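You operate a simulated robot arm through the tools that you are given. There is no shell and no other tool. Be economical: measure what you need, move in short steps, check, and stop when the job is done.

The job below is to be done with a simulated two-armed robot. You get a single attempt, and the scene is never put back.

Task
Close both stop valves, then drain the wash bowl and the dip bowl.
Fine: both plugs go on the sink ledge; let each bowl run empty. Set down upright: green plug, purple plug.

It is judged by the outcome, as a careful person would: the job done as asked, and still so three seconds after it is handed in. It fails if anything else is knocked over, pushed out of place, dropped, spilled or broken.

Robot
Two 7-joint arms with fingered hands on one trunk, on a base that drives. Base frame: it is fixed to the floor where the robot stands at the start and does not move with it; the origin is under the middle of the robot, x ahead of it, y to its left, z up. Units: mm, degrees, N and s.
The left shoulder is at the start at [70, 142, 1339], the right one opposite. With the tool pointing down near the work surface each hand reaches from about 100 to 640 mm from the robot's upright axis, wherever it stands, measured 20 degrees to its own side. Places, roughly: black stop valve lever [700, -700, 1300]; dip bowl [300, -800, 800]; front ledge of the sink [200, -300, 900]; green plug (7x7x14 cm) [500, 100, 800]; purple plug (7x7x14 cm) [300, -800, 800]; wash bowl [500, 100, 800]; yellow stop valve lever [800, -200, 1300]. Payload 3.6 kg a hand.
Tool frame (each hand has its own): the origin (TCP) lies between the finger pads and is the grasp point; the fingertips stand 25 mm ahead of it; z points along the fingers, y is the line along which they close. The gripper opens to 88 mm. The gripper's body begins 29 mm behind the TCP. The gripper is a hand of 5 fingers: y runs from the thumb to the fingers, the wrist lies at [-13, -97, -162] in the tool frame.
Orientation is that of the tool frame in the base frame, as [roll, pitch, yaw] about the fixed x, y, z axes, in that order (R = Rz(yaw) Ry(pitch) Rx(roll)). With the fingers straight down and the wrist toward the robot, the tool's x, y and z point along [0, 1, 0], [1, 0, 0] and [0, 0, -1] of the base frame.

Tools
- The arms move only by the tool nudge_tool. It takes "left_motion", "right_motion" or both (then of equal length, played together; a hand with none holds still); each is a list of rows, each an object of numbers (a shift or turn left out is 0): "ax", "ay", "az": the turn, a rotation vector about the base's x, y, z in units of 5 degrees (1.0 is 5 degrees); "tx", "ty", "tz": the shift along the base's x, y, z in units of 50 mm (1.0 is 50 mm). In form: [{"ax": .., "ay": .., "az": .., "tx": .., "ty": .., "tz": ..}, ...]. A call has 1 to 20 rows; each row shifts and turns the commanded pose from where the row before left it. A call with a number of a shift or a turn outside -1 to 1 is refused whole. Rows are played at 5 a second. More than 50 mm and 8.6 degrees between two rows, and nothing of the call is played. Where a pose cannot be reached the arm comes as near as it can. A force on the tool above 40 N (or 10 N above the force at the start of the call, whichever is more), or a blocked arm, ends the call early, and 0.2 s more pass. In this call time passes only in rows, and 0.2 s behind the last. The reply holds the time, the measured pose of the TCP, the force on the tool along the base axes, the opening and the grip force, in the units named above and with some noise, with the torque about the TCP (base axes, N m) and any sound that the robot's microphone picked up.
- Cameras (640 x 400 px; columns grow to the right, rows downward): "scene" is now at [116.3, -21.5, 1555.9]; the picture's right is [-0.38, -0.93, 0.00], its down [-0.58, 0.24, -0.78] and it looks along [0.72, -0.30, -0.62] (base axes); focal length 214 px, centre (320, 200). "left" rides on the left gripper at [-59, -79, -105] in its tool frame; the picture's right is [-0.73, -0.32, 0.61], its down [0.62, -0.68, 0.38] and it looks along [0.29, 0.66, 0.70] (tool axes); focal length 234 px, centre (320, 200). "right" rides on the right gripper at [59, -79, -105] in its tool frame; the picture's right is [-0.73, 0.32, -0.61], its down [-0.62, -0.68, 0.38] and it looks along [-0.29, 0.66, 0.70] (tool axes); focal length 234 px, centre (320, 200). There is no depth. A picture from a camera that has moved, and an enlarged one, comes with that camera's place and axes in the base frame and with its lens. The place of the scene camera against the robot may be out by one fixed shift of up to 25 mm in any direction.
- grab_frame(camera): a new picture of that camera. The clock stands still meanwhile.
- raise_lower(by): slides the trunk up (or, below 0, down) by that many mm; the arms and the scene camera ride with it, the base frame stays. It gives what a move gives, with no picture.
- base_move(legs): drives the robot by 1 to 6 legs, each [ahead, left, turn to the left] in mm, mm and degrees, along the robot's own axes; the way and the turn of a leg run together, so that a leg with both is an arc; at most 1500 mm and 180 degrees a leg. The arms and the cameras ride along, it lands a little off, and it stops where it bumps. It gives what a move gives.
- set_fingers(index, middle, ring, little, thumb_bend, thumb_turn, hand): sets how far each is bent, from 0 (flat) to 100 (curled in); at 30 the hand is open as for a grip, at 70 the pads meet at the TCP. One left out holds its place. A second passes; each finger stops where it meets its share of the squeeze, and holds until it gets a number again. It is the only way to open and close the hand. It gives what a move gives, with no picture; readings hold the bend of each and the force on index, middle, ring, little, thumb and palm. thumb_turn goes from beside the hand (0) to across from the fingers (100), as for a grip.
- turn_head(pan, tilt): turns the head with the scene camera to pan (to the left, within 86 degrees either way) and tilt (down, from -29 to 69), counted from straight ahead of the robot. It gives what a move gives.
- enlarge(camera, box): a new picture of the part [left, top, right, bottom] of that camera's present view, enlarged. The clock stands still meanwhile.
- close_job(): hands the job in; it is judged then, once.

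Work in short steps. Places have to be worked out from the pictures, the camera data and where the tool is seen: move nearer, look again, correct. Check each grasp and each placing, and mend what went wrong. You have 120 turns and 88 pictures in all, those below and enlarged ones among them. Open the grippers and draw the arms clear of the work before you hand the job in, unless the task says otherwise; then end with one line.

The tools are called after "Call:" by a JSON object that holds its "fn" and its "kwargs". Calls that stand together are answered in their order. nudge_tool: Moves the arms, as the interface text tells. Its arguments: {"type":"object","properties":{"left_motion":{"type":"array","items":{"type":"object","properties":{"ax":{"type":"number"},"ay":{"type":"number"},"az":{"type":"number"},"tx":{"type":"number"},"ty":{"type":"number"},"tz":{"type":"number"}}}},"right_motion":{"type":"array","items":{"type":"object","properties":{"ax":{"type":"number"},"ay":{"type":"number"},"az":{"type":"number"},"tx":{"type":"number"},"ty":{"type":"number"},"tz":{"type":"number"}}}}},"required":[]} The other tools are called the same way: raise_lower (by) slides the trunk up or down; set_fingers (index, middle, ring, little, thumb_bend, thumb_turn, hand) moves the fingers one by one; base_move (legs) drives the base; turn_head (pan, tilt) turns the head that bears the scene camera; grab_frame (camera) takes a picture; enlarge (camera, box) takes an enlarged picture of a part of a camera's view; close_job () hands the job in.

At the start:

```text
time_s: 0.0
left_tool_pos: [409.2, -29.4, 1428.2]
left_tcp_rot: [180.0, 0.0, 90.0]
left_ft_force: [0.4, -0.5, -1.0]
left_moment: [0.01, -0.02, -0.05]
left_opening: 87.5
left_grip_force: 0.0
left_shape: jaw
left_bend: [30.0, 30.0, 30.0, 30.0, 30.0, 98.0]
left_finger forces: [0.0, 0.1, 0.0, 0.0, 0.1, 0.0]
right_tool_pos: [328.9, -462.8, 1460.7]
right_tcp_rot: [179.9, 0.2, 89.9]
right_ft_force: [-0.6, 0.0, -0.2]
right_moment: [0.04, 0.01, 0.0]
right_opening: 87.9
right_grip_force: 0.1
right_shape: jaw
right_bend: [30.0, 30.0, 30.0, 30.0, 30.0, 98.0]
right_finger forces: [0.1, 0.0, 0.1, 0.0, 0.0, 0.0]
trunk travel left (down, up): [-875.0, 65.0]
robot x, y, heading: [4.1, -3.0, -0.1]
head pan, tilt: [-22.3, 38.6]
```

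scene: 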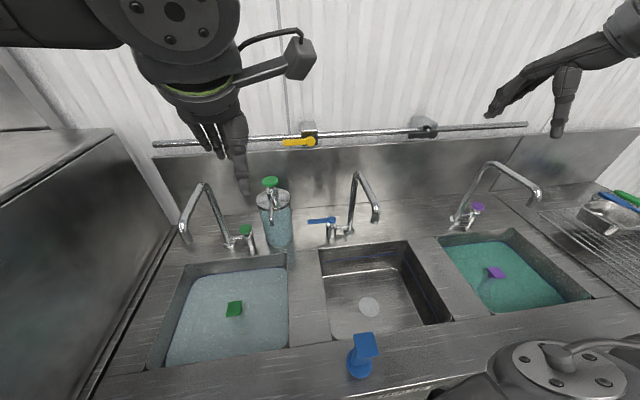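
right: 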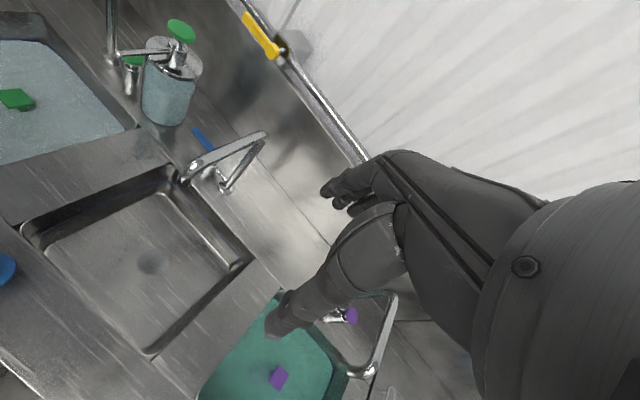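
left: 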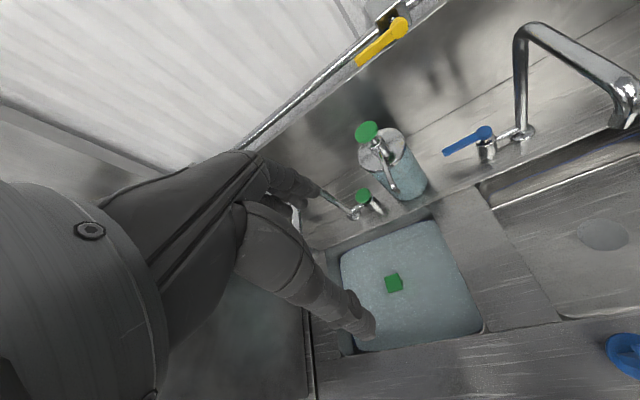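

The scene shows three bowls and a pipe on the wall with a yellow and a black valve. I look closer at both valves first.

Call:
{"fn": "enlarge", "kwargs": {"camera": "scene", "box": [260, 100, 360, 162]}}

Call:
{"fn": "enlarge", "kwargs": {"camera": "scene", "box": [375, 95, 475, 157]}}

Call:
{"fn": "enlarge", "kwargs": {"camera": "scene", "box": [80, 200, 400, 400]}}

```text
6.40 times, centred on (310, 131) of scene
camera zoom: at [116.3, -21.5, 1555.9], right [-0.38, -0.93, 0.0], down [-0.58, 0.24, -0.78], along [0.72, -0.3, -0.62], focal length 1373 px, centre (384, 642)
```

zoom: 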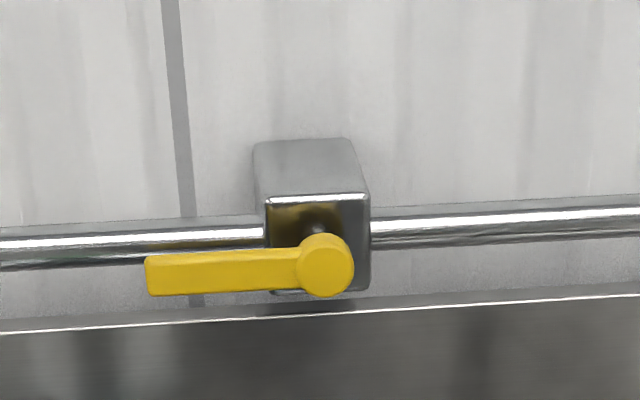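

```text
6.40 times, centred on (425, 126) of scene
camera zoom: at [116.3, -21.5, 1555.9], right [-0.38, -0.93, 0.0], down [-0.58, 0.24, -0.78], along [0.72, -0.3, -0.62], focal length 1373 px, centre (-352, 674)
```

zoom: 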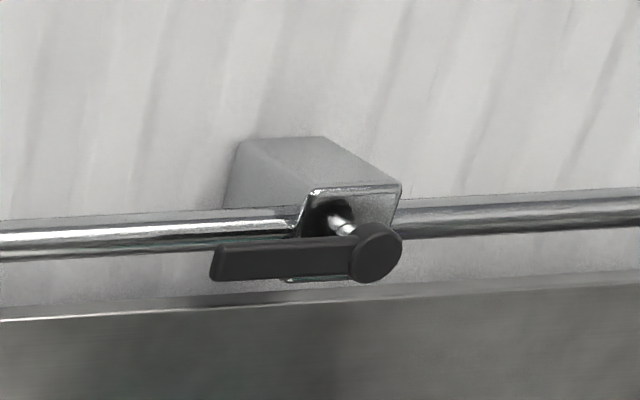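

```text
2.00 times, centred on (240, 300) of scene
camera zoom: at [116.3, -21.5, 1555.9], right [-0.38, -0.93, 0.0], down [-0.58, 0.24, -0.78], along [0.72, -0.3, -0.62], focal length 429 px, centre (480, 0)
```

zoom: 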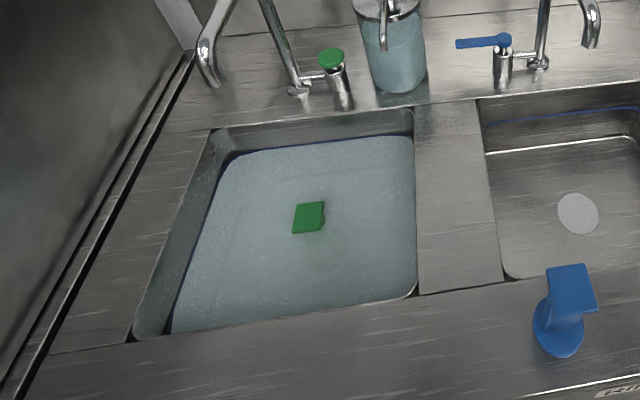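

Both levers lie along the pipe, so both are open. From the pictures the sink is turned about -15.5 degrees, with the yellow hub near [810,-272,1245] and the black one near [684,-729,1245]. I square the robot to the sink and aim the head at the valves.

Call:
{"fn": "base_move", "kwargs": {"legs": [[0, 0, -15.5]]}}

Call:
{"fn": "turn_head", "kwargs": {"pan": -10, "tilt": 30}}

Call:
{"fn": "grab_frame", "kwargs": {"camera": "scene"}}

Call:
{"fn": "grab_frame", "kwargs": {"camera": "left"}}

Call:
{"fn": "grab_frame", "kwargs": {"camera": "right"}}

```text
time_s: 1.3
left_tool_pos: [387.9, -135.6, 1427.8]
left_tcp_rot: [-180.0, 0.0, 74.7]
left_ft_force: [0.2, 0.2, 0.4]
left_moment: [0.01, -0.01, -0.01]
left_opening: 87.8
left_grip_force: 0.1
left_shape: jaw
left_bend: [30.0, 30.0, 30.0, 30.0, 30.0, 98.0]
left_finger forces: [0.0, 0.0, 0.1, 0.0, 0.0, 0.0]
right_tool_pos: [195.1, -532.2, 1459.1]
right_tcp_rot: [-180.0, 0.1, 74.5]
right_ft_force: [0.5, 0.0, -0.8]
right_moment: [-0.02, 0.01, -0.02]
right_opening: 87.7
right_grip_force: 0.1
right_shape: jaw
right_bend: [30.0, 30.0, 30.0, 30.0, 30.0, 98.0]
right_finger forces: [0.0, 0.0, 0.1, 0.0, 0.0, 0.0]
trunk travel left (down, up): [-875.0, 65.0]
robot x, y, heading: [-1.9, 2.8, -15.5]
head pan, tilt: [-22.3, 38.6]
```

```text
time_s: 2.0
left_tool_pos: [387.0, -136.8, 1428.2]
left_tcp_rot: [-180.0, 0.0, 74.7]
left_ft_force: [1.0, -0.3, -0.1]
left_moment: [0.04, 0.01, -0.04]
left_opening: 87.3
left_grip_force: 0.0
left_shape: jaw
left_bend: [30.0, 30.0, 30.0, 30.0, 30.0, 98.0]
left_finger forces: [0.1, 0.0, 0.0, 0.0, 0.0, 0.0]
right_tool_pos: [194.5, -533.5, 1460.4]
right_tcp_rot: [180.0, 0.0, 74.6]
right_ft_force: [-0.3, 0.2, 0.2]
right_moment: [0.01, -0.01, -0.03]
right_opening: 87.4
right_grip_force: 0.1
right_shape: jaw
right_bend: [30.0, 30.0, 30.0, 30.0, 30.0, 98.0]
right_finger forces: [0.0, 0.0, 0.1, 0.0, 0.0, 0.1]
trunk travel left (down, up): [-875.0, 65.0]
robot x, y, heading: [-3.2, 2.1, -15.6]
head pan, tilt: [-10.0, 30.0]
```

```text
81 pictures are left
camera scene: at [116.6, -41.1, 1569.1], right [-0.43, -0.9, 0.0], down [-0.45, 0.21, -0.87], along [0.78, -0.37, -0.5], focal length 214 px, centre (320, 200)
```

scene: 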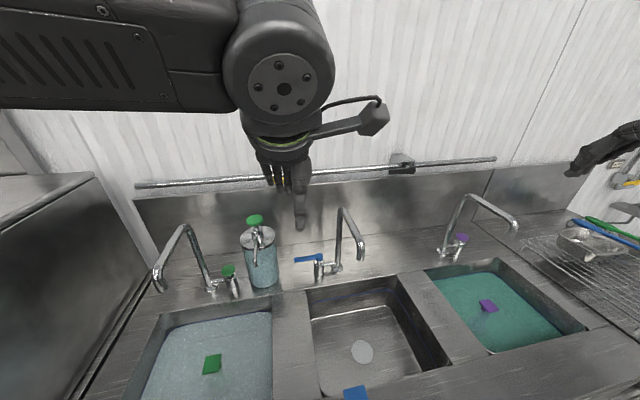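

```text
80 pictures are left
camera left: at [294.6, -171.6, 1533.0], right [-0.5, -0.62, -0.61], down [-0.49, 0.78, -0.38], along [0.71, 0.11, -0.7], focal length 234 px, centre (320, 200)
```

left: 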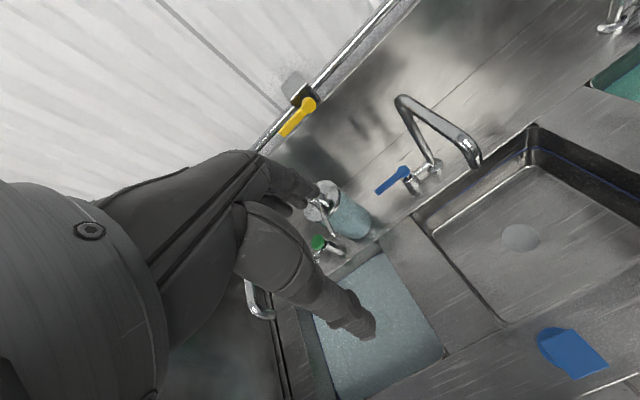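

```text
79 pictures are left
camera right: at [133.7, -454.4, 1564.9], right [0.12, -0.79, 0.61], down [-0.82, -0.42, -0.38], along [0.56, -0.45, -0.7], focal length 234 px, centre (320, 200)
```

right: 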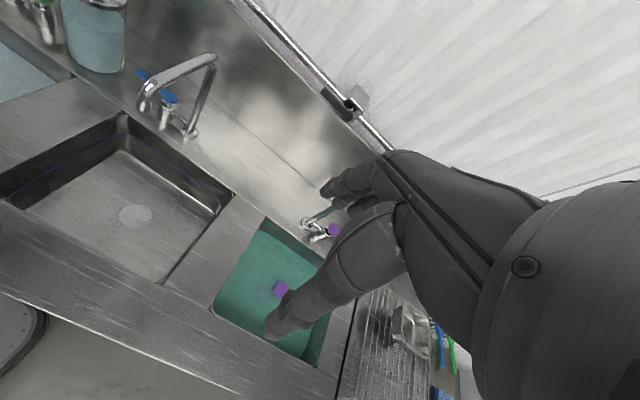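

The left camera puts the yellow hub near [800,-273,1252], with a lever about 98 mm long pointing left. I swing the left hand to point at the wall and stop short of the lever, lower than it.

Call:
{"fn": "nudge_tool", "kwargs": {"left_motion": [{"ax": -0.267, "ay": -0.964, "tx": 0.3, "ty": -0.056, "tz": -0.3}, {"ax": -0.267, "ay": -0.964, "tx": 0.3, "ty": -0.056, "tz": -0.3}, {"ax": -0.267, "ay": -0.964, "tx": 0.3, "ty": -0.056, "tz": -0.3}, {"ax": -0.267, "ay": -0.964, "tx": 0.3, "ty": -0.056, "tz": -0.3}, {"ax": -0.267, "ay": -0.964, "tx": 0.3, "ty": -0.056, "tz": -0.3}, {"ax": -0.267, "ay": -0.964, "tx": 0.3, "ty": -0.056, "tz": -0.3}, {"ax": -0.267, "ay": -0.964, "tx": 0.3, "ty": -0.056, "tz": -0.3}, {"ax": -0.267, "ay": -0.964, "tx": 0.3, "ty": -0.056, "tz": -0.3}, {"ax": -0.267, "ay": -0.964, "tx": 0.3, "ty": -0.056, "tz": -0.3}, {"ax": -0.267, "ay": -0.964, "tx": 0.3, "ty": -0.056, "tz": -0.3}, {"ax": -0.267, "ay": -0.964, "tx": 0.3, "ty": -0.056, "tz": -0.3}, {"ax": -0.267, "ay": -0.964, "tx": 0.3, "ty": -0.056, "tz": -0.3}, {"ax": -0.267, "ay": -0.964, "tx": 0.3, "ty": -0.056, "tz": -0.3}, {"ax": -0.267, "ay": -0.964, "tx": 0.3, "ty": -0.056, "tz": -0.3}, {"ax": -0.267, "ay": -0.964, "tx": 0.3, "ty": -0.056, "tz": -0.3}, {"ax": -0.267, "ay": -0.964, "tx": 0.3, "ty": -0.056, "tz": -0.3}, {"ax": -0.267, "ay": -0.964, "tx": 0.3, "ty": -0.056, "tz": -0.3}, {"ax": -0.267, "ay": -0.964, "tx": 0.3, "ty": -0.056, "tz": -0.3}]}}

Call:
{"fn": "grab_frame", "kwargs": {"camera": "scene"}}

Call:
{"fn": "grab_frame", "kwargs": {"camera": "left"}}

```text
time_s: 5.8
left_tool_pos: [682.7, -255.5, 1216.1]
left_tcp_rot: [90.1, 0.0, 74.4]
left_ft_force: [0.4, 0.4, 1.0]
left_moment: [0.06, 0.01, 0.02]
left_opening: 88.3
left_grip_force: 0.0
left_shape: jaw
left_bend: [30.0, 30.0, 30.0, 30.0, 30.0, 98.0]
left_finger forces: [0.1, 0.0, 0.0, 0.0, 0.0, 0.1]
left hand out of reach, approached as far as the arm can: row 12, 13, 14, 15, 18
right_tool_pos: [194.0, -535.1, 1459.4]
right_tcp_rot: [179.9, 0.0, 74.6]
right_ft_force: [-0.1, 0.2, -0.6]
right_moment: [-0.01, -0.05, 0.0]
right_opening: 88.0
right_grip_force: 0.0
right_shape: jaw
right_bend: [30.0, 30.0, 30.0, 30.0, 30.0, 98.0]
right_finger forces: [0.0, 0.0, 0.1, 0.0, 0.0, 0.0]
trunk travel left (down, up): [-875.0, 65.0]
robot x, y, heading: [-2.3, 3.6, -15.6]
head pan, tilt: [-10.0, 30.0]
```

```text
78 pictures are left
camera scene: at [115.7, -43.0, 1569.2], right [-0.43, -0.9, 0.0], down [-0.45, 0.22, -0.87], along [0.78, -0.37, -0.5], focal length 214 px, centre (320, 200)
```

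scene: 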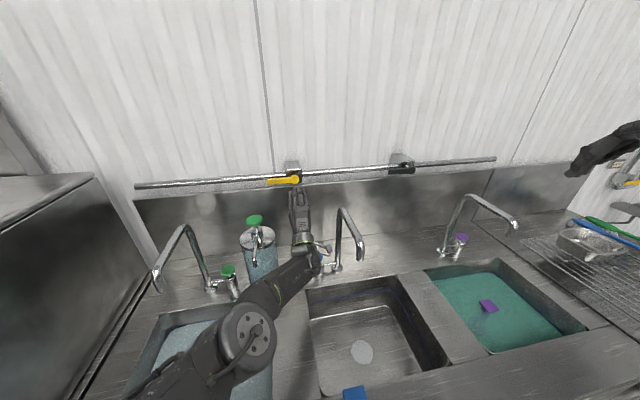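

```text
77 pictures are left
camera left: at [566.1, -283.2, 1138.7], right [0.39, -0.86, -0.32], down [0.54, 0.5, -0.68], along [0.75, 0.09, 0.66], focal length 234 px, centre (320, 200)
```

left: 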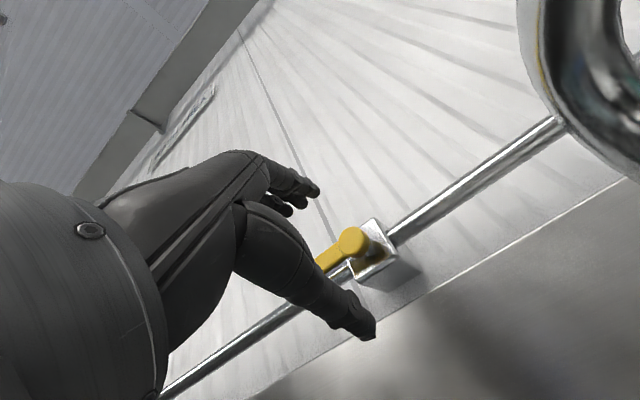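

The hand sits at the limit of its wrist range, and a faucet is near its camera. I draw back and up, then lower the trunk 150 mm so the forearm comes in flatter.

Call:
{"fn": "nudge_tool", "kwargs": {"left_motion": [{"tx": -0.64, "ty": 0.49, "tz": 0.75}, {"tx": -0.64, "ty": 0.49, "tz": 0.75}, {"tx": -0.64, "ty": 0.49, "tz": 0.75}, {"tx": -0.64, "ty": 0.49, "tz": 0.75}]}}

Call:
{"fn": "raise_lower", "kwargs": {"by": -150}}

Call:
{"fn": "grab_frame", "kwargs": {"camera": "scene"}}

```text
refused: row 1 steps farther than a row can; nothing moved
```

```text
time_s: 7.6
left_tool_pos: [685.0, -254.3, 1068.3]
left_tcp_rot: [90.0, 0.0, 74.4]
left_ft_force: [-0.5, 0.5, -0.5]
left_moment: [0.0, -0.02, -0.04]
left_opening: 87.9
left_grip_force: 0.0
left_shape: jaw
left_bend: [30.0, 30.0, 30.0, 30.0, 30.0, 98.0]
left_finger forces: [0.0, 0.0, 0.0, 0.0, 0.0, 0.0]
right_tool_pos: [193.9, -532.9, 1310.0]
right_tcp_rot: [179.9, 0.1, 74.7]
right_ft_force: [0.1, 0.1, 0.6]
right_moment: [-0.01, 0.01, 0.01]
right_opening: 87.7
right_grip_force: 0.1
right_shape: jaw
right_bend: [30.0, 30.0, 30.0, 30.0, 30.0, 98.0]
right_finger forces: [0.0, 0.1, 0.0, 0.0, 0.0, 0.0]
trunk travel left (down, up): [-725.0, 215.0]
robot x, y, heading: [-1.0, -0.3, -15.4]
head pan, tilt: [-10.0, 30.0]
```

```text
76 pictures are left
camera scene: at [116.6, -41.1, 1419.1], right [-0.43, -0.9, 0.0], down [-0.45, 0.21, -0.87], along [0.78, -0.37, -0.5], focal length 214 px, centre (320, 200)
```

scene: 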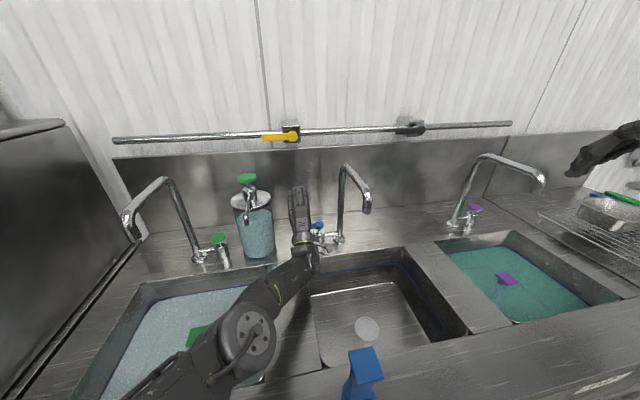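

The first move was refused, but the trunk still went down and nothing was touched. The hand is now between the dispenser and the faucet, so I raise it straight up, then move it left.

Call:
{"fn": "nudge_tool", "kwargs": {"left_motion": [{"tz": 0.6}, {"tz": 0.6}, {"tz": 0.6}, {"tz": 0.4, "tx": 0.1, "ty": 0.36}, {"tx": 0.1, "ty": 0.36}, {"tx": 0.1, "ty": 0.36}]}}

Call:
{"fn": "set_fingers", "kwargs": {"hand": "left", "index": 15, "middle": 15, "ring": 15, "little": 15}}

Call:
{"fn": "grab_frame", "kwargs": {"camera": "left"}}

Call:
{"fn": "enlarge", "kwargs": {"camera": "scene", "box": [220, 90, 380, 190]}}

```text
time_s: 9.0
left_tool_pos: [699.2, -198.4, 1178.9]
left_tcp_rot: [90.0, 0.0, 74.6]
left_ft_force: [0.0, 0.1, -0.6]
left_moment: [0.02, -0.03, 0.02]
left_opening: 88.1
left_grip_force: 0.0
left_shape: jaw
left_bend: [30.0, 30.0, 30.0, 30.0, 30.0, 98.0]
left_finger forces: [0.0, 0.1, 0.0, 0.0, 0.0, 0.1]
right_tool_pos: [194.1, -533.0, 1311.0]
right_tcp_rot: [179.9, 0.1, 74.7]
right_ft_force: [0.7, 0.0, 0.3]
right_moment: [-0.01, 0.0, 0.01]
right_opening: 87.6
right_grip_force: 0.1
right_shape: jaw
right_bend: [30.0, 30.0, 30.0, 30.0, 30.0, 98.0]
right_finger forces: [0.0, 0.0, 0.0, 0.0, 0.0, 0.0]
trunk travel left (down, up): [-725.0, 215.0]
robot x, y, heading: [-0.4, 0.1, -15.2]
head pan, tilt: [-10.0, 30.0]
```

```text
time_s: 10.0
left_tool_pos: [699.8, -199.4, 1177.9]
left_tcp_rot: [90.0, 0.1, 74.5]
left_ft_force: [-0.3, 1.2, 0.7]
left_moment: [-0.01, -0.02, 0.01]
left_opening: 102.5
left_grip_force: 0.1
left_shape: fingers
left_bend: [15.0, 15.0, 15.0, 15.0, 30.0, 98.0]
left_finger forces: [0.0, 0.1, 0.0, 0.0, 0.0, 0.0]
right_tool_pos: [194.2, -533.5, 1310.2]
right_tcp_rot: [-180.0, -0.1, 74.5]
right_ft_force: [-1.0, 1.3, 0.2]
right_moment: [0.03, -0.02, 0.0]
right_opening: 87.7
right_grip_force: 0.0
right_shape: jaw
right_bend: [30.0, 30.0, 30.0, 30.0, 30.0, 98.0]
right_finger forces: [0.0, 0.0, 0.1, 0.0, 0.0, 0.0]
trunk travel left (down, up): [-725.0, 215.0]
robot x, y, heading: [-5.3, -2.5, -15.5]
head pan, tilt: [-10.0, 30.0]
```

```text
75 pictures are left
camera left: at [582.1, -227.6, 1099.7], right [0.39, -0.86, -0.32], down [0.54, 0.5, -0.68], along [0.75, 0.1, 0.66], focal length 234 px, centre (320, 200)
```

left: 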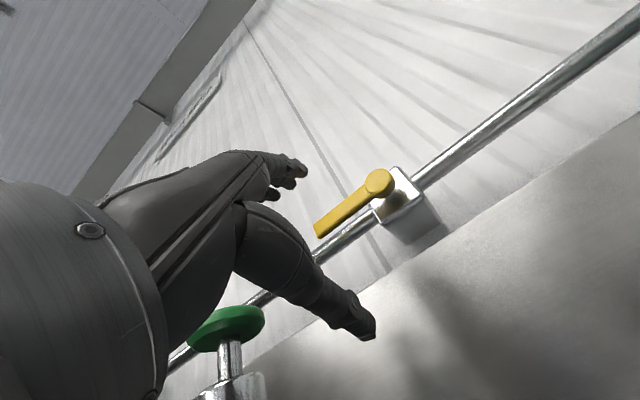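

```text
4.00 times, centred on (300, 140) of scene
camera zoom: at [116.8, -41.0, 1419.1], right [-0.43, -0.9, 0.0], down [-0.45, 0.21, -0.87], along [0.78, -0.37, -0.5], focal length 858 px, centre (400, 440)
```

zoom: 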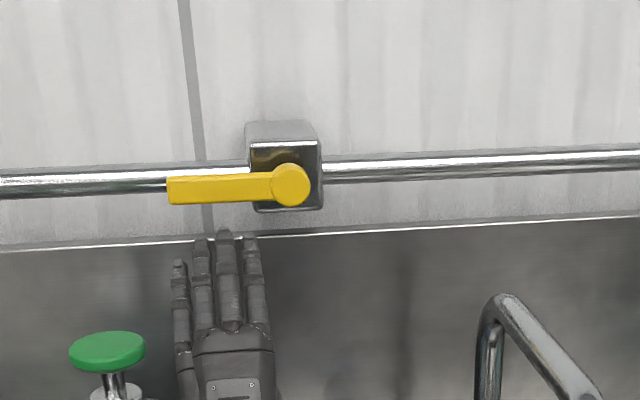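

The finger row sits under the lever at about z 1245, and the hub solves to about [786,-268,1260]. I lower the hand 35 mm, shift it slightly left, move in 75 mm and look.

Call:
{"fn": "nudge_tool", "kwargs": {"left_motion": [{"tz": -0.7, "tx": 0.04, "ty": 0.16}, {"tx": 0.48, "ty": -0.133}, {"tx": 0.48, "ty": -0.133}, {"tx": 0.48, "ty": -0.133}]}}

Call:
{"fn": "grab_frame", "kwargs": {"camera": "left"}}

Call:
{"fn": "enlarge", "kwargs": {"camera": "scene", "box": [220, 90, 380, 190]}}

```text
time_s: 11.0
left_tool_pos: [758.2, -200.5, 1145.9]
left_tcp_rot: [90.0, 0.2, 74.2]
left_ft_force: [-4.0, -3.9, -2.4]
left_moment: [-0.27, 0.05, 0.44]
left_opening: 102.5
left_grip_force: 0.1
left_shape: fingers
left_bend: [15.0, 15.0, 15.0, 15.0, 30.0, 98.0]
left_finger forces: [0.0, 0.0, 0.0, 0.0, 0.0, 0.0]
left hand out of reach, approached as far as the arm can: row 4
right_tool_pos: [193.4, -534.5, 1309.2]
right_tcp_rot: [179.9, 0.0, 74.6]
right_ft_force: [0.1, -0.7, 0.4]
right_moment: [-0.03, 0.03, 0.0]
right_opening: 87.6
right_grip_force: 0.0
right_shape: jaw
right_bend: [30.0, 30.0, 30.0, 30.0, 30.0, 98.0]
right_finger forces: [0.0, 0.1, 0.1, 0.1, 0.0, 0.0]
trunk travel left (down, up): [-725.0, 215.0]
robot x, y, heading: [0.6, -1.7, -15.4]
head pan, tilt: [-10.0, 30.0]
```

```text
73 pictures are left
camera left: at [640.8, -228.3, 1068.8], right [0.39, -0.86, -0.32], down [0.54, 0.5, -0.68], along [0.75, 0.09, 0.66], focal length 234 px, centre (320, 200)
```

left: 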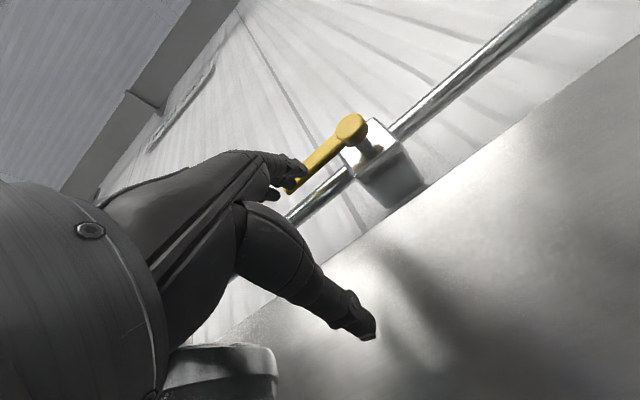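

```text
4.00 times, centred on (300, 140) of scene
camera zoom: at [115.6, -41.7, 1419.1], right [-0.43, -0.9, 0.0], down [-0.45, 0.21, -0.87], along [0.78, -0.37, -0.5], focal length 858 px, centre (400, 440)
```

zoom: 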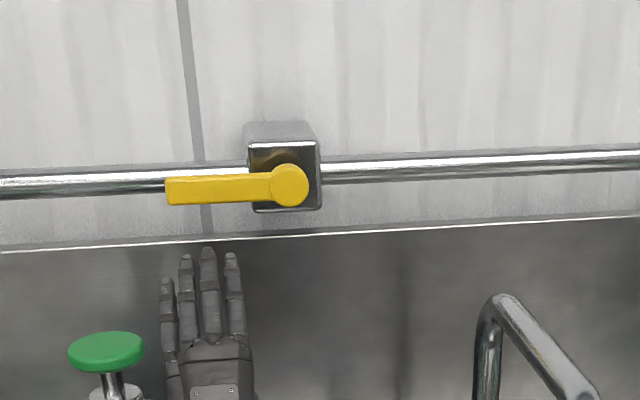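

There is a small force of about 6 N, and the dispenser stands right next to the hand. I back straight out and raise the hand, then roll it so the palm faces right. That keeps the wrist clear of the dispenser.

Call:
{"fn": "nudge_tool", "kwargs": {"left_motion": [{"tx": -0.5, "ty": 0.1}, {"tx": -0.8, "ty": 0.16}, {"tx": -0.6, "ty": 0.0, "tz": 0.4}, {"tz": 0.8}, {"tz": 0.5}]}}

Call:
{"fn": "grab_frame", "kwargs": {"camera": "scene"}}

```text
time_s: 12.2
left_tool_pos: [663.3, -186.3, 1232.2]
left_tcp_rot: [90.0, 0.0, 74.5]
left_ft_force: [-0.2, 0.1, -1.4]
left_moment: [0.0, -0.02, -0.02]
left_opening: 102.3
left_grip_force: 0.1
left_shape: fingers
left_bend: [15.0, 15.0, 15.0, 15.0, 30.0, 98.0]
left_finger forces: [0.1, 0.0, 0.0, 0.1, 0.0, 0.0]
right_tool_pos: [194.3, -534.3, 1310.2]
right_tcp_rot: [179.9, -0.1, 74.7]
right_ft_force: [0.2, -0.2, 1.6]
right_moment: [0.0, -0.01, -0.03]
right_opening: 87.7
right_grip_force: 0.1
right_shape: jaw
right_bend: [30.0, 30.0, 30.0, 30.0, 30.0, 98.0]
right_finger forces: [0.0, 0.0, 0.1, 0.0, 0.1, 0.0]
trunk travel left (down, up): [-725.0, 215.0]
robot x, y, heading: [-0.8, 0.3, -15.1]
head pan, tilt: [-10.0, 30.0]
```

```text
71 pictures are left
camera scene: at [116.1, -41.5, 1419.1], right [-0.43, -0.9, 0.0], down [-0.45, 0.21, -0.87], along [0.78, -0.37, -0.5], focal length 214 px, centre (320, 200)
```

scene: 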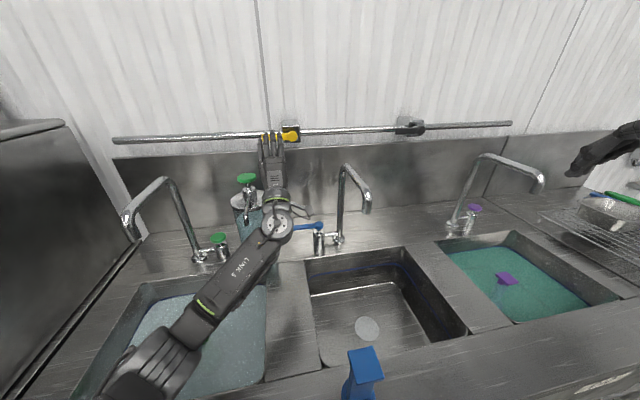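

The dispenser hasn't moved and the hand is clear. Now I roll the hand 90 degrees so the finger row is upright with the index finger on top.

Call:
{"fn": "nudge_tool", "kwargs": {"left_motion": [{"ax": -0.964, "ay": 0.267}, {"ax": -0.964, "ay": 0.267}, {"ax": -0.964, "ay": 0.267}, {"ax": -0.964, "ay": 0.267}, {"ax": -0.964, "ay": 0.267}, {"ax": -0.964, "ay": 0.267}, {"ax": -0.964, "ay": 0.267}, {"ax": -0.964, "ay": 0.267}, {"ax": -0.964, "ay": 0.267}, {"ax": -0.964, "ay": 0.267}, {"ax": -0.964, "ay": 0.267}, {"ax": -0.964, "ay": 0.267}, {"ax": -0.964, "ay": 0.267}, {"ax": -0.964, "ay": 0.267}, {"ax": -0.964, "ay": 0.267}, {"ax": -0.964, "ay": 0.267}, {"ax": -0.964, "ay": 0.267}, {"ax": -0.964, "ay": 0.267}]}}

Call:
{"fn": "grab_frame", "kwargs": {"camera": "left"}}

Call:
{"fn": "grab_frame", "kwargs": {"camera": "scene"}}

```text
time_s: 16.0
left_tool_pos: [665.8, -183.9, 1231.9]
left_tcp_rot: [-15.2, 89.8, -31.0]
left_ft_force: [-0.2, 0.2, 0.3]
left_moment: [-0.02, 0.03, 0.03]
left_opening: 102.6
left_grip_force: 0.1
left_shape: fingers
left_bend: [15.0, 15.0, 15.0, 15.0, 30.0, 98.0]
left_finger forces: [0.0, 0.0, 0.1, 0.1, 0.0, 0.0]
left hand out of reach, approached as far as the arm can: row 18
right_tool_pos: [194.9, -531.6, 1310.2]
right_tcp_rot: [-180.0, -0.1, 74.7]
right_ft_force: [0.0, -0.3, -0.1]
right_moment: [0.01, -0.02, -0.01]
right_opening: 87.8
right_grip_force: 0.0
right_shape: jaw
right_bend: [30.0, 30.0, 30.0, 30.0, 30.0, 98.0]
right_finger forces: [0.1, 0.1, 0.0, 0.0, 0.0, 0.1]
trunk travel left (down, up): [-725.0, 215.0]
robot x, y, heading: [-1.4, 0.9, -15.3]
head pan, tilt: [-10.0, 30.0]
```

```text
70 pictures are left
camera left: at [543.5, -229.9, 1291.2], right [0.5, -0.47, 0.73], down [0.19, -0.76, -0.62], along [0.85, 0.44, -0.29], focal length 234 px, centre (320, 200)
```

left: 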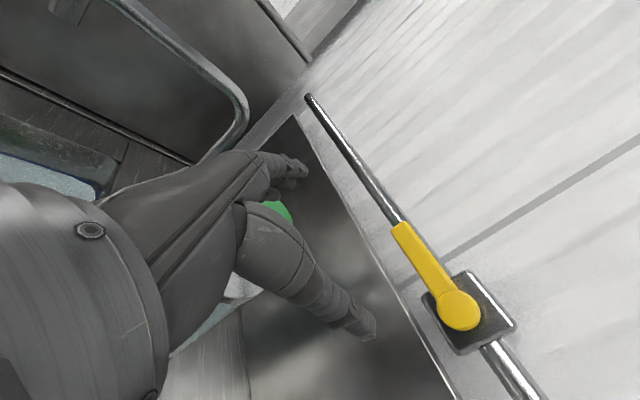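

```text
69 pictures are left
camera scene: at [116.7, -41.0, 1419.1], right [-0.43, -0.9, 0.0], down [-0.45, 0.21, -0.87], along [0.78, -0.37, -0.5], focal length 214 px, centre (320, 200)
```

scene: 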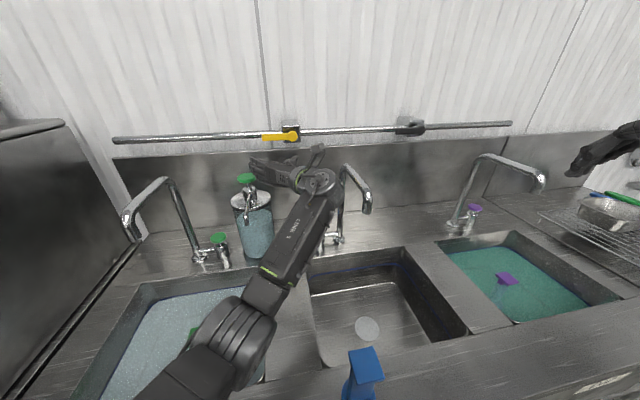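

From here the hub solves to [786,-269,1263]. The left shoulder is too far left for an easy reach, so I raise the hand a little and slide the base 120 mm to the right.

Call:
{"fn": "nudge_tool", "kwargs": {"left_motion": [{"tz": 0.8}]}}

Call:
{"fn": "base_move", "kwargs": {"legs": [[0, -120, 0]]}}

```text
time_s: 16.4
left_tool_pos: [672.3, -177.0, 1269.5]
left_tcp_rot: [-53.3, 89.9, -69.0]
left_ft_force: [0.5, 0.4, -0.1]
left_moment: [-0.01, 0.0, 0.01]
left_opening: 102.5
left_grip_force: 0.1
left_shape: fingers
left_bend: [15.0, 15.0, 15.0, 15.0, 30.0, 98.0]
left_finger forces: [0.0, 0.1, 0.1, 0.0, 0.0, 0.1]
left hand out of reach, approached as far as the arm can: row 1
right_tool_pos: [195.5, -532.6, 1308.6]
right_tcp_rot: [179.9, 0.0, 74.7]
right_ft_force: [-0.2, -0.7, -0.6]
right_moment: [0.0, 0.02, 0.0]
right_opening: 87.5
right_grip_force: 0.0
right_shape: jaw
right_bend: [30.0, 30.0, 30.0, 30.0, 30.0, 98.0]
right_finger forces: [0.1, 0.0, 0.0, 0.0, 0.1, 0.0]
trunk travel left (down, up): [-725.0, 215.0]
robot x, y, heading: [-0.0, -0.5, -15.3]
head pan, tilt: [-10.0, 30.0]
```

```text
time_s: 17.6
left_tool_pos: [642.5, -291.9, 1268.9]
left_tcp_rot: [-56.7, 89.9, -72.3]
left_ft_force: [0.3, 0.1, -0.1]
left_moment: [0.04, 0.04, 0.03]
left_opening: 102.1
left_grip_force: 0.1
left_shape: fingers
left_bend: [15.0, 15.0, 15.0, 15.0, 30.0, 98.0]
left_finger forces: [0.0, 0.0, 0.0, 0.1, 0.0, 0.0]
right_tool_pos: [163.4, -647.4, 1311.2]
right_tcp_rot: [179.9, 0.0, 74.7]
right_ft_force: [0.1, 0.1, 0.6]
right_moment: [-0.01, 0.01, 0.01]
right_opening: 87.7
right_grip_force: 0.0
right_shape: jaw
right_bend: [30.0, 30.0, 30.0, 30.0, 30.0, 98.0]
right_finger forces: [0.0, 0.0, 0.0, 0.0, 0.1, 0.1]
trunk travel left (down, up): [-725.0, 215.0]
robot x, y, heading: [-32.5, -115.7, -15.3]
head pan, tilt: [-10.0, 30.0]
```

The roll is near a joint limit, so I take 20 degrees of it back. Meanwhile I bring the hand to its start place below the lever, still drawn back from it.

Call:
{"fn": "nudge_tool", "kwargs": {"left_motion": [{"ax": 0.964, "ay": -0.267, "tx": 0.07, "ty": 0.24, "tz": -0.36}, {"ax": 0.964, "ay": -0.267, "tx": 0.07, "ty": 0.24, "tz": -0.36}, {"ax": 0.964, "ay": -0.267, "tx": 0.07, "ty": 0.24, "tz": -0.36}, {"ax": 0.964, "ay": -0.267, "tx": 0.07, "ty": 0.24, "tz": -0.36}, {"tx": 0.6, "ty": -0.166}, {"tx": 0.6, "ty": -0.166}]}}

Call:
{"fn": "grab_frame", "kwargs": {"camera": "left"}}

Call:
{"fn": "enlarge", "kwargs": {"camera": "scene", "box": [200, 80, 360, 180]}}

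```text
time_s: 19.0
left_tool_pos: [720.0, -262.6, 1192.9]
left_tcp_rot: [90.4, 69.9, 74.8]
left_ft_force: [0.4, -0.2, 0.1]
left_moment: [0.01, -0.04, -0.01]
left_opening: 102.6
left_grip_force: 0.0
left_shape: fingers
left_bend: [15.0, 15.0, 15.0, 15.0, 30.0, 98.0]
left_finger forces: [0.0, 0.1, 0.0, 0.0, 0.1, 0.1]
right_tool_pos: [166.8, -650.2, 1309.3]
right_tcp_rot: [-179.8, 0.0, 74.6]
right_ft_force: [0.8, -0.8, -0.5]
right_moment: [0.02, 0.04, 0.0]
right_opening: 87.6
right_grip_force: 0.1
right_shape: jaw
right_bend: [30.0, 30.0, 30.0, 30.0, 30.0, 98.0]
right_finger forces: [0.0, 0.1, 0.0, 0.0, 0.0, 0.1]
trunk travel left (down, up): [-725.0, 215.0]
robot x, y, heading: [-32.2, -116.2, -15.3]
head pan, tilt: [-10.0, 30.0]
```

```text
68 pictures are left
camera left: at [593.5, -323.4, 1222.2], right [0.44, -0.7, 0.57], down [0.25, -0.51, -0.82], along [0.86, 0.5, -0.05], focal length 234 px, centre (320, 200)
```

left: 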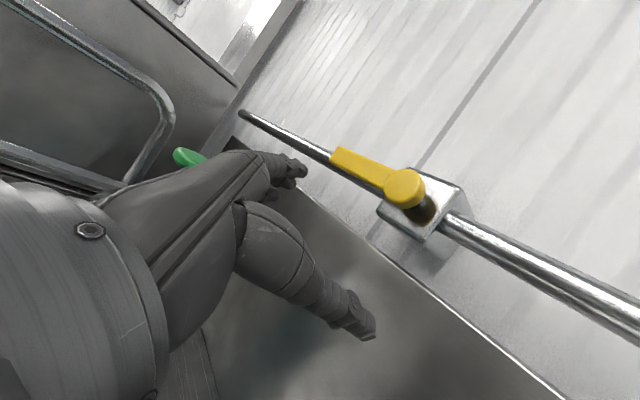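

```text
4.00 times, centred on (280, 130) of scene
camera zoom: at [89.4, -158.2, 1418.4], right [-0.43, -0.9, 0.0], down [-0.45, 0.21, -0.86], along [0.78, -0.37, -0.5], focal length 858 px, centre (480, 480)
```

zoom: 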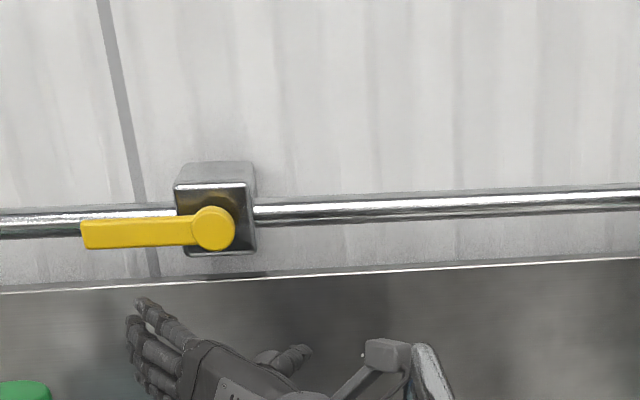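

The index tip is at about u 777 and z 1226, with the lever face at about 830 and the lever's underside at 1247. I move in 65 mm so the fingers pass under the lever, then check.

Call:
{"fn": "nudge_tool", "kwargs": {"left_motion": [{"tx": 0.627, "ty": -0.174}, {"tx": 0.627, "ty": -0.174}]}}

Call:
{"fn": "grab_frame", "kwargs": {"camera": "left"}}

Call:
{"fn": "enlarge", "kwargs": {"camera": "scene", "box": [200, 80, 360, 180]}}

```text
time_s: 19.6
left_tool_pos: [741.9, -263.5, 1198.2]
left_tcp_rot: [90.1, 70.1, 74.5]
left_ft_force: [0.2, 0.5, -0.3]
left_moment: [-0.01, -0.01, -0.04]
left_opening: 102.6
left_grip_force: 0.0
left_shape: fingers
left_bend: [15.0, 15.0, 15.0, 15.0, 30.0, 98.0]
left_finger forces: [0.0, 0.0, 0.1, 0.1, 0.0, 0.0]
left hand out of reach, approached as far as the arm can: row 1, 2
right_tool_pos: [165.0, -647.7, 1309.9]
right_tcp_rot: [-180.0, 0.1, 74.6]
right_ft_force: [-0.1, -0.1, 0.1]
right_moment: [-0.02, 0.02, 0.0]
right_opening: 87.7
right_grip_force: 0.1
right_shape: jaw
right_bend: [30.0, 30.0, 30.0, 30.0, 30.0, 98.0]
right_finger forces: [0.0, 0.0, 0.0, 0.1, 0.1, 0.0]
trunk travel left (down, up): [-725.0, 215.0]
robot x, y, heading: [-32.4, -117.2, -15.1]
head pan, tilt: [-10.0, 30.0]
```

```text
66 pictures are left
camera left: at [614.2, -326.0, 1227.8], right [0.44, -0.69, 0.57], down [0.25, -0.52, -0.82], along [0.86, 0.5, -0.05], focal length 234 px, centre (320, 200)
```

left: 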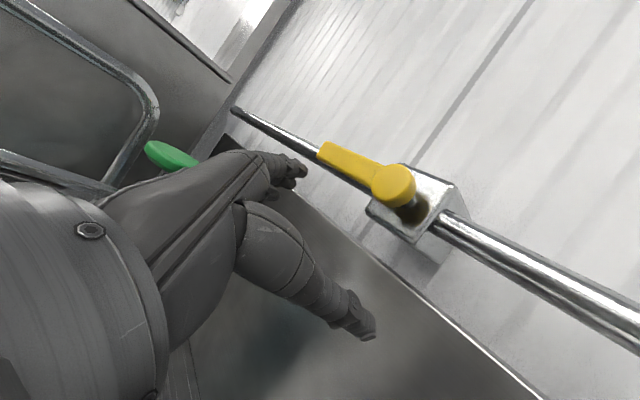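

```text
4.00 times, centred on (280, 130) of scene
camera zoom: at [86.2, -156.9, 1418.9], right [-0.43, -0.9, 0.0], down [-0.45, 0.21, -0.87], along [0.78, -0.37, -0.5], focal length 858 px, centre (480, 480)
```

zoom: 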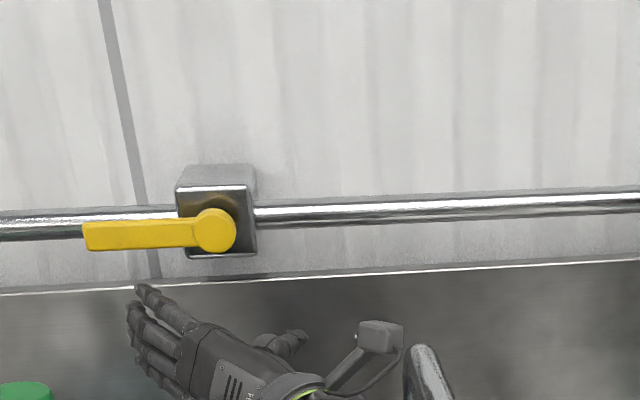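

The arm is at its reach limit, so the base has to come closer. I look down first to see how much floor room there is before the sink front.

Call:
{"fn": "turn_head", "kwargs": {"pan": 0, "tilt": 69}}

Call:
{"fn": "grab_frame", "kwargs": {"camera": "scene"}}

```text
time_s: 20.7
left_tool_pos: [741.0, -263.5, 1200.1]
left_tcp_rot: [89.8, 69.9, 74.1]
left_ft_force: [-0.9, 0.1, -0.3]
left_moment: [-0.01, -0.01, 0.0]
left_opening: 102.8
left_grip_force: 0.0
left_shape: fingers
left_bend: [15.0, 15.0, 15.0, 15.0, 30.0, 98.0]
left_finger forces: [0.0, 0.1, 0.1, 0.1, 0.1, 0.1]
right_tool_pos: [163.3, -648.6, 1309.6]
right_tcp_rot: [-179.9, 0.0, 74.7]
right_ft_force: [-0.1, 0.3, 0.5]
right_moment: [-0.01, 0.01, -0.07]
right_opening: 87.6
right_grip_force: 0.1
right_shape: jaw
right_bend: [30.0, 30.0, 30.0, 30.0, 30.0, 98.0]
right_finger forces: [0.0, 0.0, 0.0, 0.0, 0.0, 0.0]
trunk travel left (down, up): [-725.0, 215.0]
robot x, y, heading: [-31.9, -117.9, -15.1]
head pan, tilt: [0.0, 68.8]
```

```text
64 pictures are left
camera scene: at [57.4, -132.9, 1367.7], right [-0.26, -0.96, 0.0], down [-0.9, 0.25, -0.36], along [0.35, -0.1, -0.93], focal length 214 px, centre (320, 200)
```

scene: 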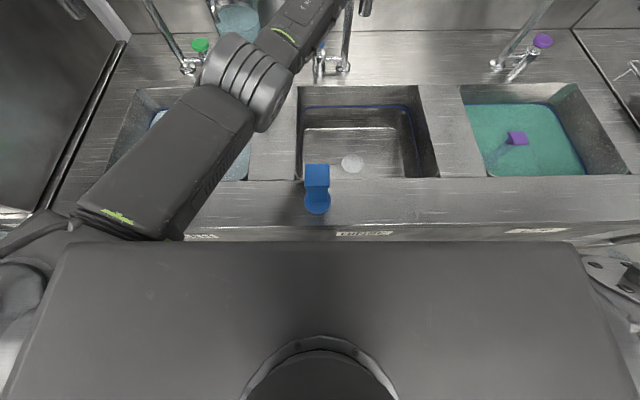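

The sink edge is at about u 219 and the torso front at about u 105, so there is room. I retract the hand 40 mm first, then drive the base 80 mm forward.

Call:
{"fn": "nudge_tool", "kwargs": {"left_motion": [{"tx": -0.6, "ty": 0.166}, {"tx": -0.5, "ty": 0.14}]}}

Call:
{"fn": "base_move", "kwargs": {"legs": [[80, 0, 0]]}}

Call:
{"fn": "turn_head", "kwargs": {"pan": -5, "tilt": 25}}

Call:
{"fn": "grab_frame", "kwargs": {"camera": "scene"}}

```text
time_s: 21.3
left_tool_pos: [682.8, -249.0, 1199.8]
left_tcp_rot: [89.7, 69.9, 74.1]
left_ft_force: [0.4, 0.8, 0.3]
left_moment: [-0.03, 0.02, -0.01]
left_opening: 102.3
left_grip_force: 0.0
left_shape: fingers
left_bend: [15.0, 15.0, 15.0, 15.0, 30.0, 98.0]
left_finger forces: [0.0, 0.0, 0.0, 0.1, 0.0, 0.0]
right_tool_pos: [162.8, -648.2, 1310.5]
right_tcp_rot: [179.9, 0.0, 74.6]
right_ft_force: [-0.4, -0.3, 1.2]
right_moment: [-0.04, -0.01, 0.02]
right_opening: 87.7
right_grip_force: 0.0
right_shape: jaw
right_bend: [30.0, 30.0, 30.0, 30.0, 30.0, 98.0]
right_finger forces: [0.0, 0.1, 0.0, 0.0, 0.1, 0.0]
trunk travel left (down, up): [-725.0, 215.0]
robot x, y, heading: [-29.6, -114.7, -15.4]
head pan, tilt: [0.0, 68.8]
```

```text
time_s: 22.3
left_tool_pos: [762.4, -270.1, 1201.0]
left_tcp_rot: [89.5, 70.0, 73.9]
left_ft_force: [0.1, -0.6, 0.5]
left_moment: [0.0, 0.03, 0.01]
left_opening: 102.2
left_grip_force: 0.0
left_shape: fingers
left_bend: [15.0, 15.0, 15.0, 15.0, 30.0, 98.0]
left_finger forces: [0.0, 0.0, 0.1, 0.0, 0.0, 0.0]
right_tool_pos: [240.5, -669.7, 1311.4]
right_tcp_rot: [179.9, 0.1, 74.7]
right_ft_force: [0.0, -0.2, 0.7]
right_moment: [-0.01, -0.01, 0.0]
right_opening: 87.4
right_grip_force: 0.1
right_shape: jaw
right_bend: [30.0, 30.0, 30.0, 30.0, 30.0, 98.0]
right_finger forces: [0.0, 0.0, 0.0, 0.0, 0.1, 0.0]
trunk travel left (down, up): [-725.0, 215.0]
robot x, y, heading: [47.9, -139.9, -15.3]
head pan, tilt: [0.0, 68.8]
```

```text
time_s: 23.4
left_tool_pos: [762.5, -270.7, 1199.6]
left_tcp_rot: [89.9, 70.1, 74.3]
left_ft_force: [-0.4, 0.0, -1.6]
left_moment: [0.02, -0.02, -0.01]
left_opening: 102.6
left_grip_force: 0.1
left_shape: fingers
left_bend: [15.0, 15.0, 15.0, 15.0, 30.0, 98.0]
left_finger forces: [0.0, 0.0, 0.1, 0.0, 0.0, 0.0]
right_tool_pos: [241.4, -669.7, 1310.0]
right_tcp_rot: [179.9, 0.1, 74.6]
right_ft_force: [0.3, 0.1, -0.6]
right_moment: [-0.01, 0.01, 0.0]
right_opening: 87.7
right_grip_force: 0.1
right_shape: jaw
right_bend: [30.0, 30.0, 30.0, 30.0, 30.0, 98.0]
right_finger forces: [0.1, 0.1, 0.0, 0.1, 0.0, 0.0]
trunk travel left (down, up): [-725.0, 215.0]
robot x, y, heading: [48.9, -134.0, -15.5]
head pan, tilt: [-5.0, 25.0]
```

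```text
63 pictures are left
camera scene: at [167.5, -171.4, 1427.0], right [-0.35, -0.94, 0.0], down [-0.4, 0.15, -0.91], along [0.85, -0.31, -0.42], focal length 214 px, centre (320, 200)
```

scene: 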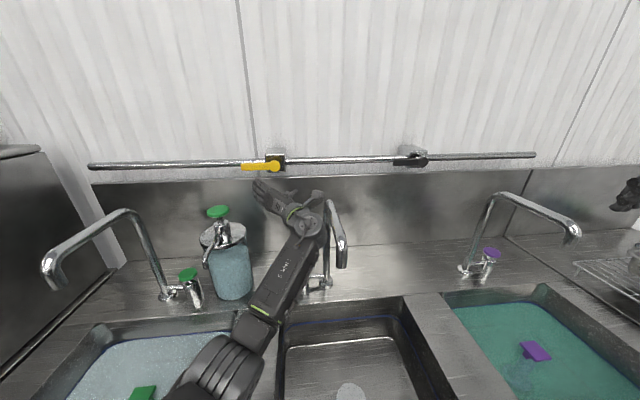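

The base drove freely. The index tip is now at about u 820, so I go 28 mm more and look.

Call:
{"fn": "nudge_tool", "kwargs": {"left_motion": [{"tx": 0.54, "ty": -0.15}]}}

Call:
{"fn": "enlarge", "kwargs": {"camera": "left", "box": [220, 100, 460, 250]}}

Call:
{"fn": "enlarge", "kwargs": {"camera": "scene", "box": [210, 130, 338, 210]}}

```text
time_s: 23.9
left_tool_pos: [791.7, -278.0, 1197.5]
left_tcp_rot: [90.0, 70.0, 74.4]
left_ft_force: [0.3, 0.1, 0.0]
left_moment: [0.01, -0.03, 0.01]
left_opening: 102.3
left_grip_force: 0.0
left_shape: fingers
left_bend: [15.0, 15.0, 15.0, 15.0, 30.0, 98.0]
left_finger forces: [0.0, 0.0, 0.1, 0.0, 0.1, 0.1]
right_tool_pos: [241.3, -670.0, 1308.9]
right_tcp_rot: [180.0, 0.1, 74.7]
right_ft_force: [-0.2, -0.6, -0.1]
right_moment: [0.01, -0.01, -0.03]
right_opening: 87.8
right_grip_force: 0.0
right_shape: jaw
right_bend: [30.0, 30.0, 30.0, 30.0, 30.0, 98.0]
right_finger forces: [0.1, 0.1, 0.0, 0.0, 0.0, 0.1]
trunk travel left (down, up): [-725.0, 215.0]
robot x, y, heading: [43.5, -134.9, -15.4]
head pan, tilt: [-5.0, 25.0]
```

```text
2.67 times, centred on (340, 175) of left
camera zoom: at [663.8, -340.7, 1227.3], right [0.44, -0.69, 0.57], down [0.25, -0.51, -0.82], along [0.86, 0.5, -0.05], focal length 624 px, centre (267, 267)
```

zoom: 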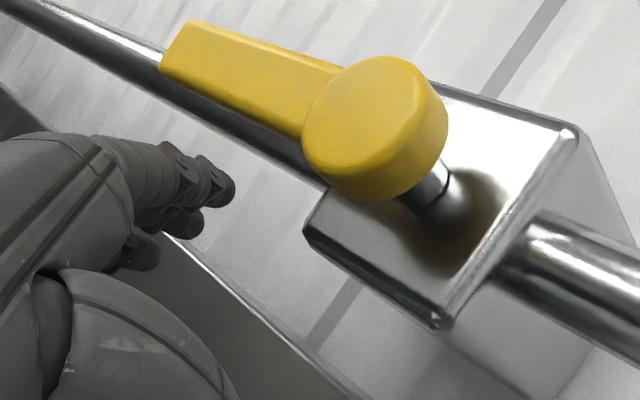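

```text
5.00 times, centred on (274, 170) of scene
camera zoom: at [168.3, -172.1, 1426.9], right [-0.35, -0.94, 0.0], down [-0.4, 0.15, -0.91], along [0.85, -0.31, -0.42], focal length 1072 px, centre (550, 350)
```

zoom: 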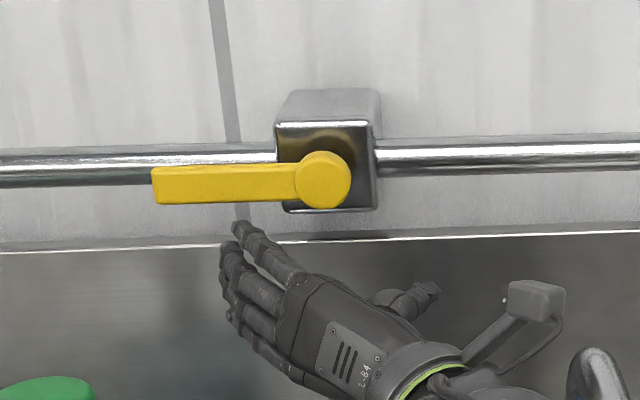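

The index tip is just beneath the lever. I push up in steps.

Call:
{"fn": "nudge_tool", "kwargs": {"left_motion": [{"tz": 0.3}, {"tz": 0.3}, {"tz": 0.3}]}}

Call:
{"fn": "enlarge", "kwargs": {"camera": "scene", "box": [210, 110, 338, 190]}}

```text
time_s: 24.6
left_tool_pos: [789.2, -277.6, 1243.7]
left_tcp_rot: [89.7, 70.2, 74.0]
left_ft_force: [0.2, 0.5, -3.0]
left_moment: [-0.16, 0.04, 0.01]
left_opening: 101.9
left_grip_force: 0.9
left_shape: fingers
left_bend: [15.0, 15.0, 15.0, 15.0, 30.0, 98.0]
left_finger forces: [2.4, 0.0, 0.1, 0.0, 0.1, 0.0]
right_tool_pos: [241.0, -671.1, 1311.6]
right_tcp_rot: [180.0, 0.0, 74.6]
right_ft_force: [-0.4, 0.3, -0.6]
right_moment: [0.0, -0.02, -0.01]
right_opening: 87.8
right_grip_force: 0.0
right_shape: jaw
right_bend: [30.0, 30.0, 30.0, 30.0, 30.0, 98.0]
right_finger forces: [0.0, 0.1, 0.1, 0.0, 0.1, 0.1]
trunk travel left (down, up): [-725.0, 215.0]
robot x, y, heading: [43.6, -135.8, -15.4]
head pan, tilt: [-5.0, 25.0]
```

```text
5.00 times, centred on (274, 150) of scene
camera zoom: at [167.8, -171.4, 1427.0], right [-0.35, -0.94, 0.0], down [-0.4, 0.15, -0.91], along [0.85, -0.31, -0.42], focal length 1072 px, centre (550, 450)
```

zoom: 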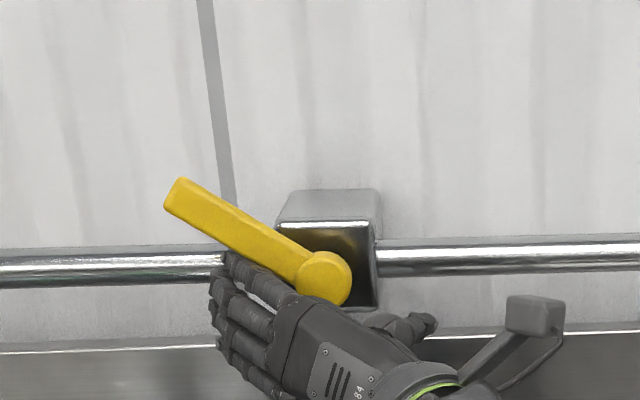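

The lever turns up with only 3 N. I follow its arc up and to the right.

Call:
{"fn": "nudge_tool", "kwargs": {"left_motion": [{"tz": 0.4}, {"tz": 0.4, "tx": -0.053, "ty": -0.193}, {"tz": 0.3, "tx": -0.064, "ty": -0.23}, {"tz": 0.1, "tx": -0.08, "ty": -0.29}]}}

Call:
{"fn": "enlarge", "kwargs": {"camera": "scene", "box": [210, 100, 338, 180]}}

```text
time_s: 25.6
left_tool_pos: [781.5, -309.8, 1305.7]
left_tcp_rot: [90.1, 70.3, 74.7]
left_ft_force: [0.5, 6.2, -2.6]
left_moment: [-0.29, 0.01, 0.05]
left_opening: 107.4
left_grip_force: 2.4
left_shape: fingers
left_bend: [12.0, 15.0, 15.0, 15.0, 30.0, 98.0]
left_finger forces: [5.7, 0.2, 0.0, 0.0, 0.1, 0.1]
right_tool_pos: [243.8, -666.6, 1311.0]
right_tcp_rot: [179.9, 0.1, 74.7]
right_ft_force: [0.7, 0.0, -0.8]
right_moment: [-0.01, 0.01, 0.02]
right_opening: 87.7
right_grip_force: 0.0
right_shape: jaw
right_bend: [30.0, 30.0, 30.0, 30.0, 30.0, 98.0]
right_finger forces: [0.0, 0.0, 0.1, 0.1, 0.1, 0.0]
trunk travel left (down, up): [-725.0, 215.0]
robot x, y, heading: [42.6, -134.7, -15.4]
head pan, tilt: [-5.0, 25.0]
```

```text
5.00 times, centred on (274, 140) of scene
camera zoom: at [168.7, -167.9, 1427.0], right [-0.35, -0.94, 0.0], down [-0.4, 0.14, -0.91], along [0.85, -0.32, -0.42], focal length 1072 px, centre (550, 500)
```

zoom: 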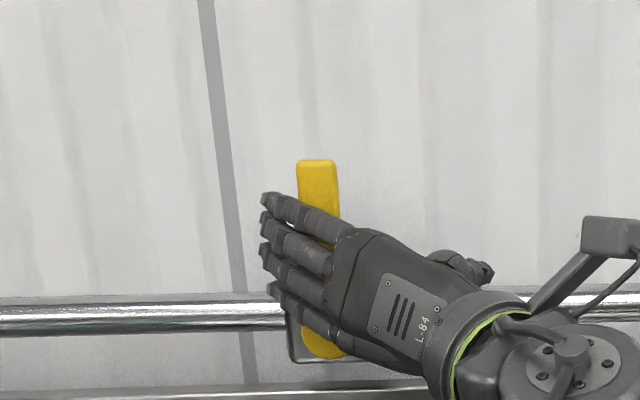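

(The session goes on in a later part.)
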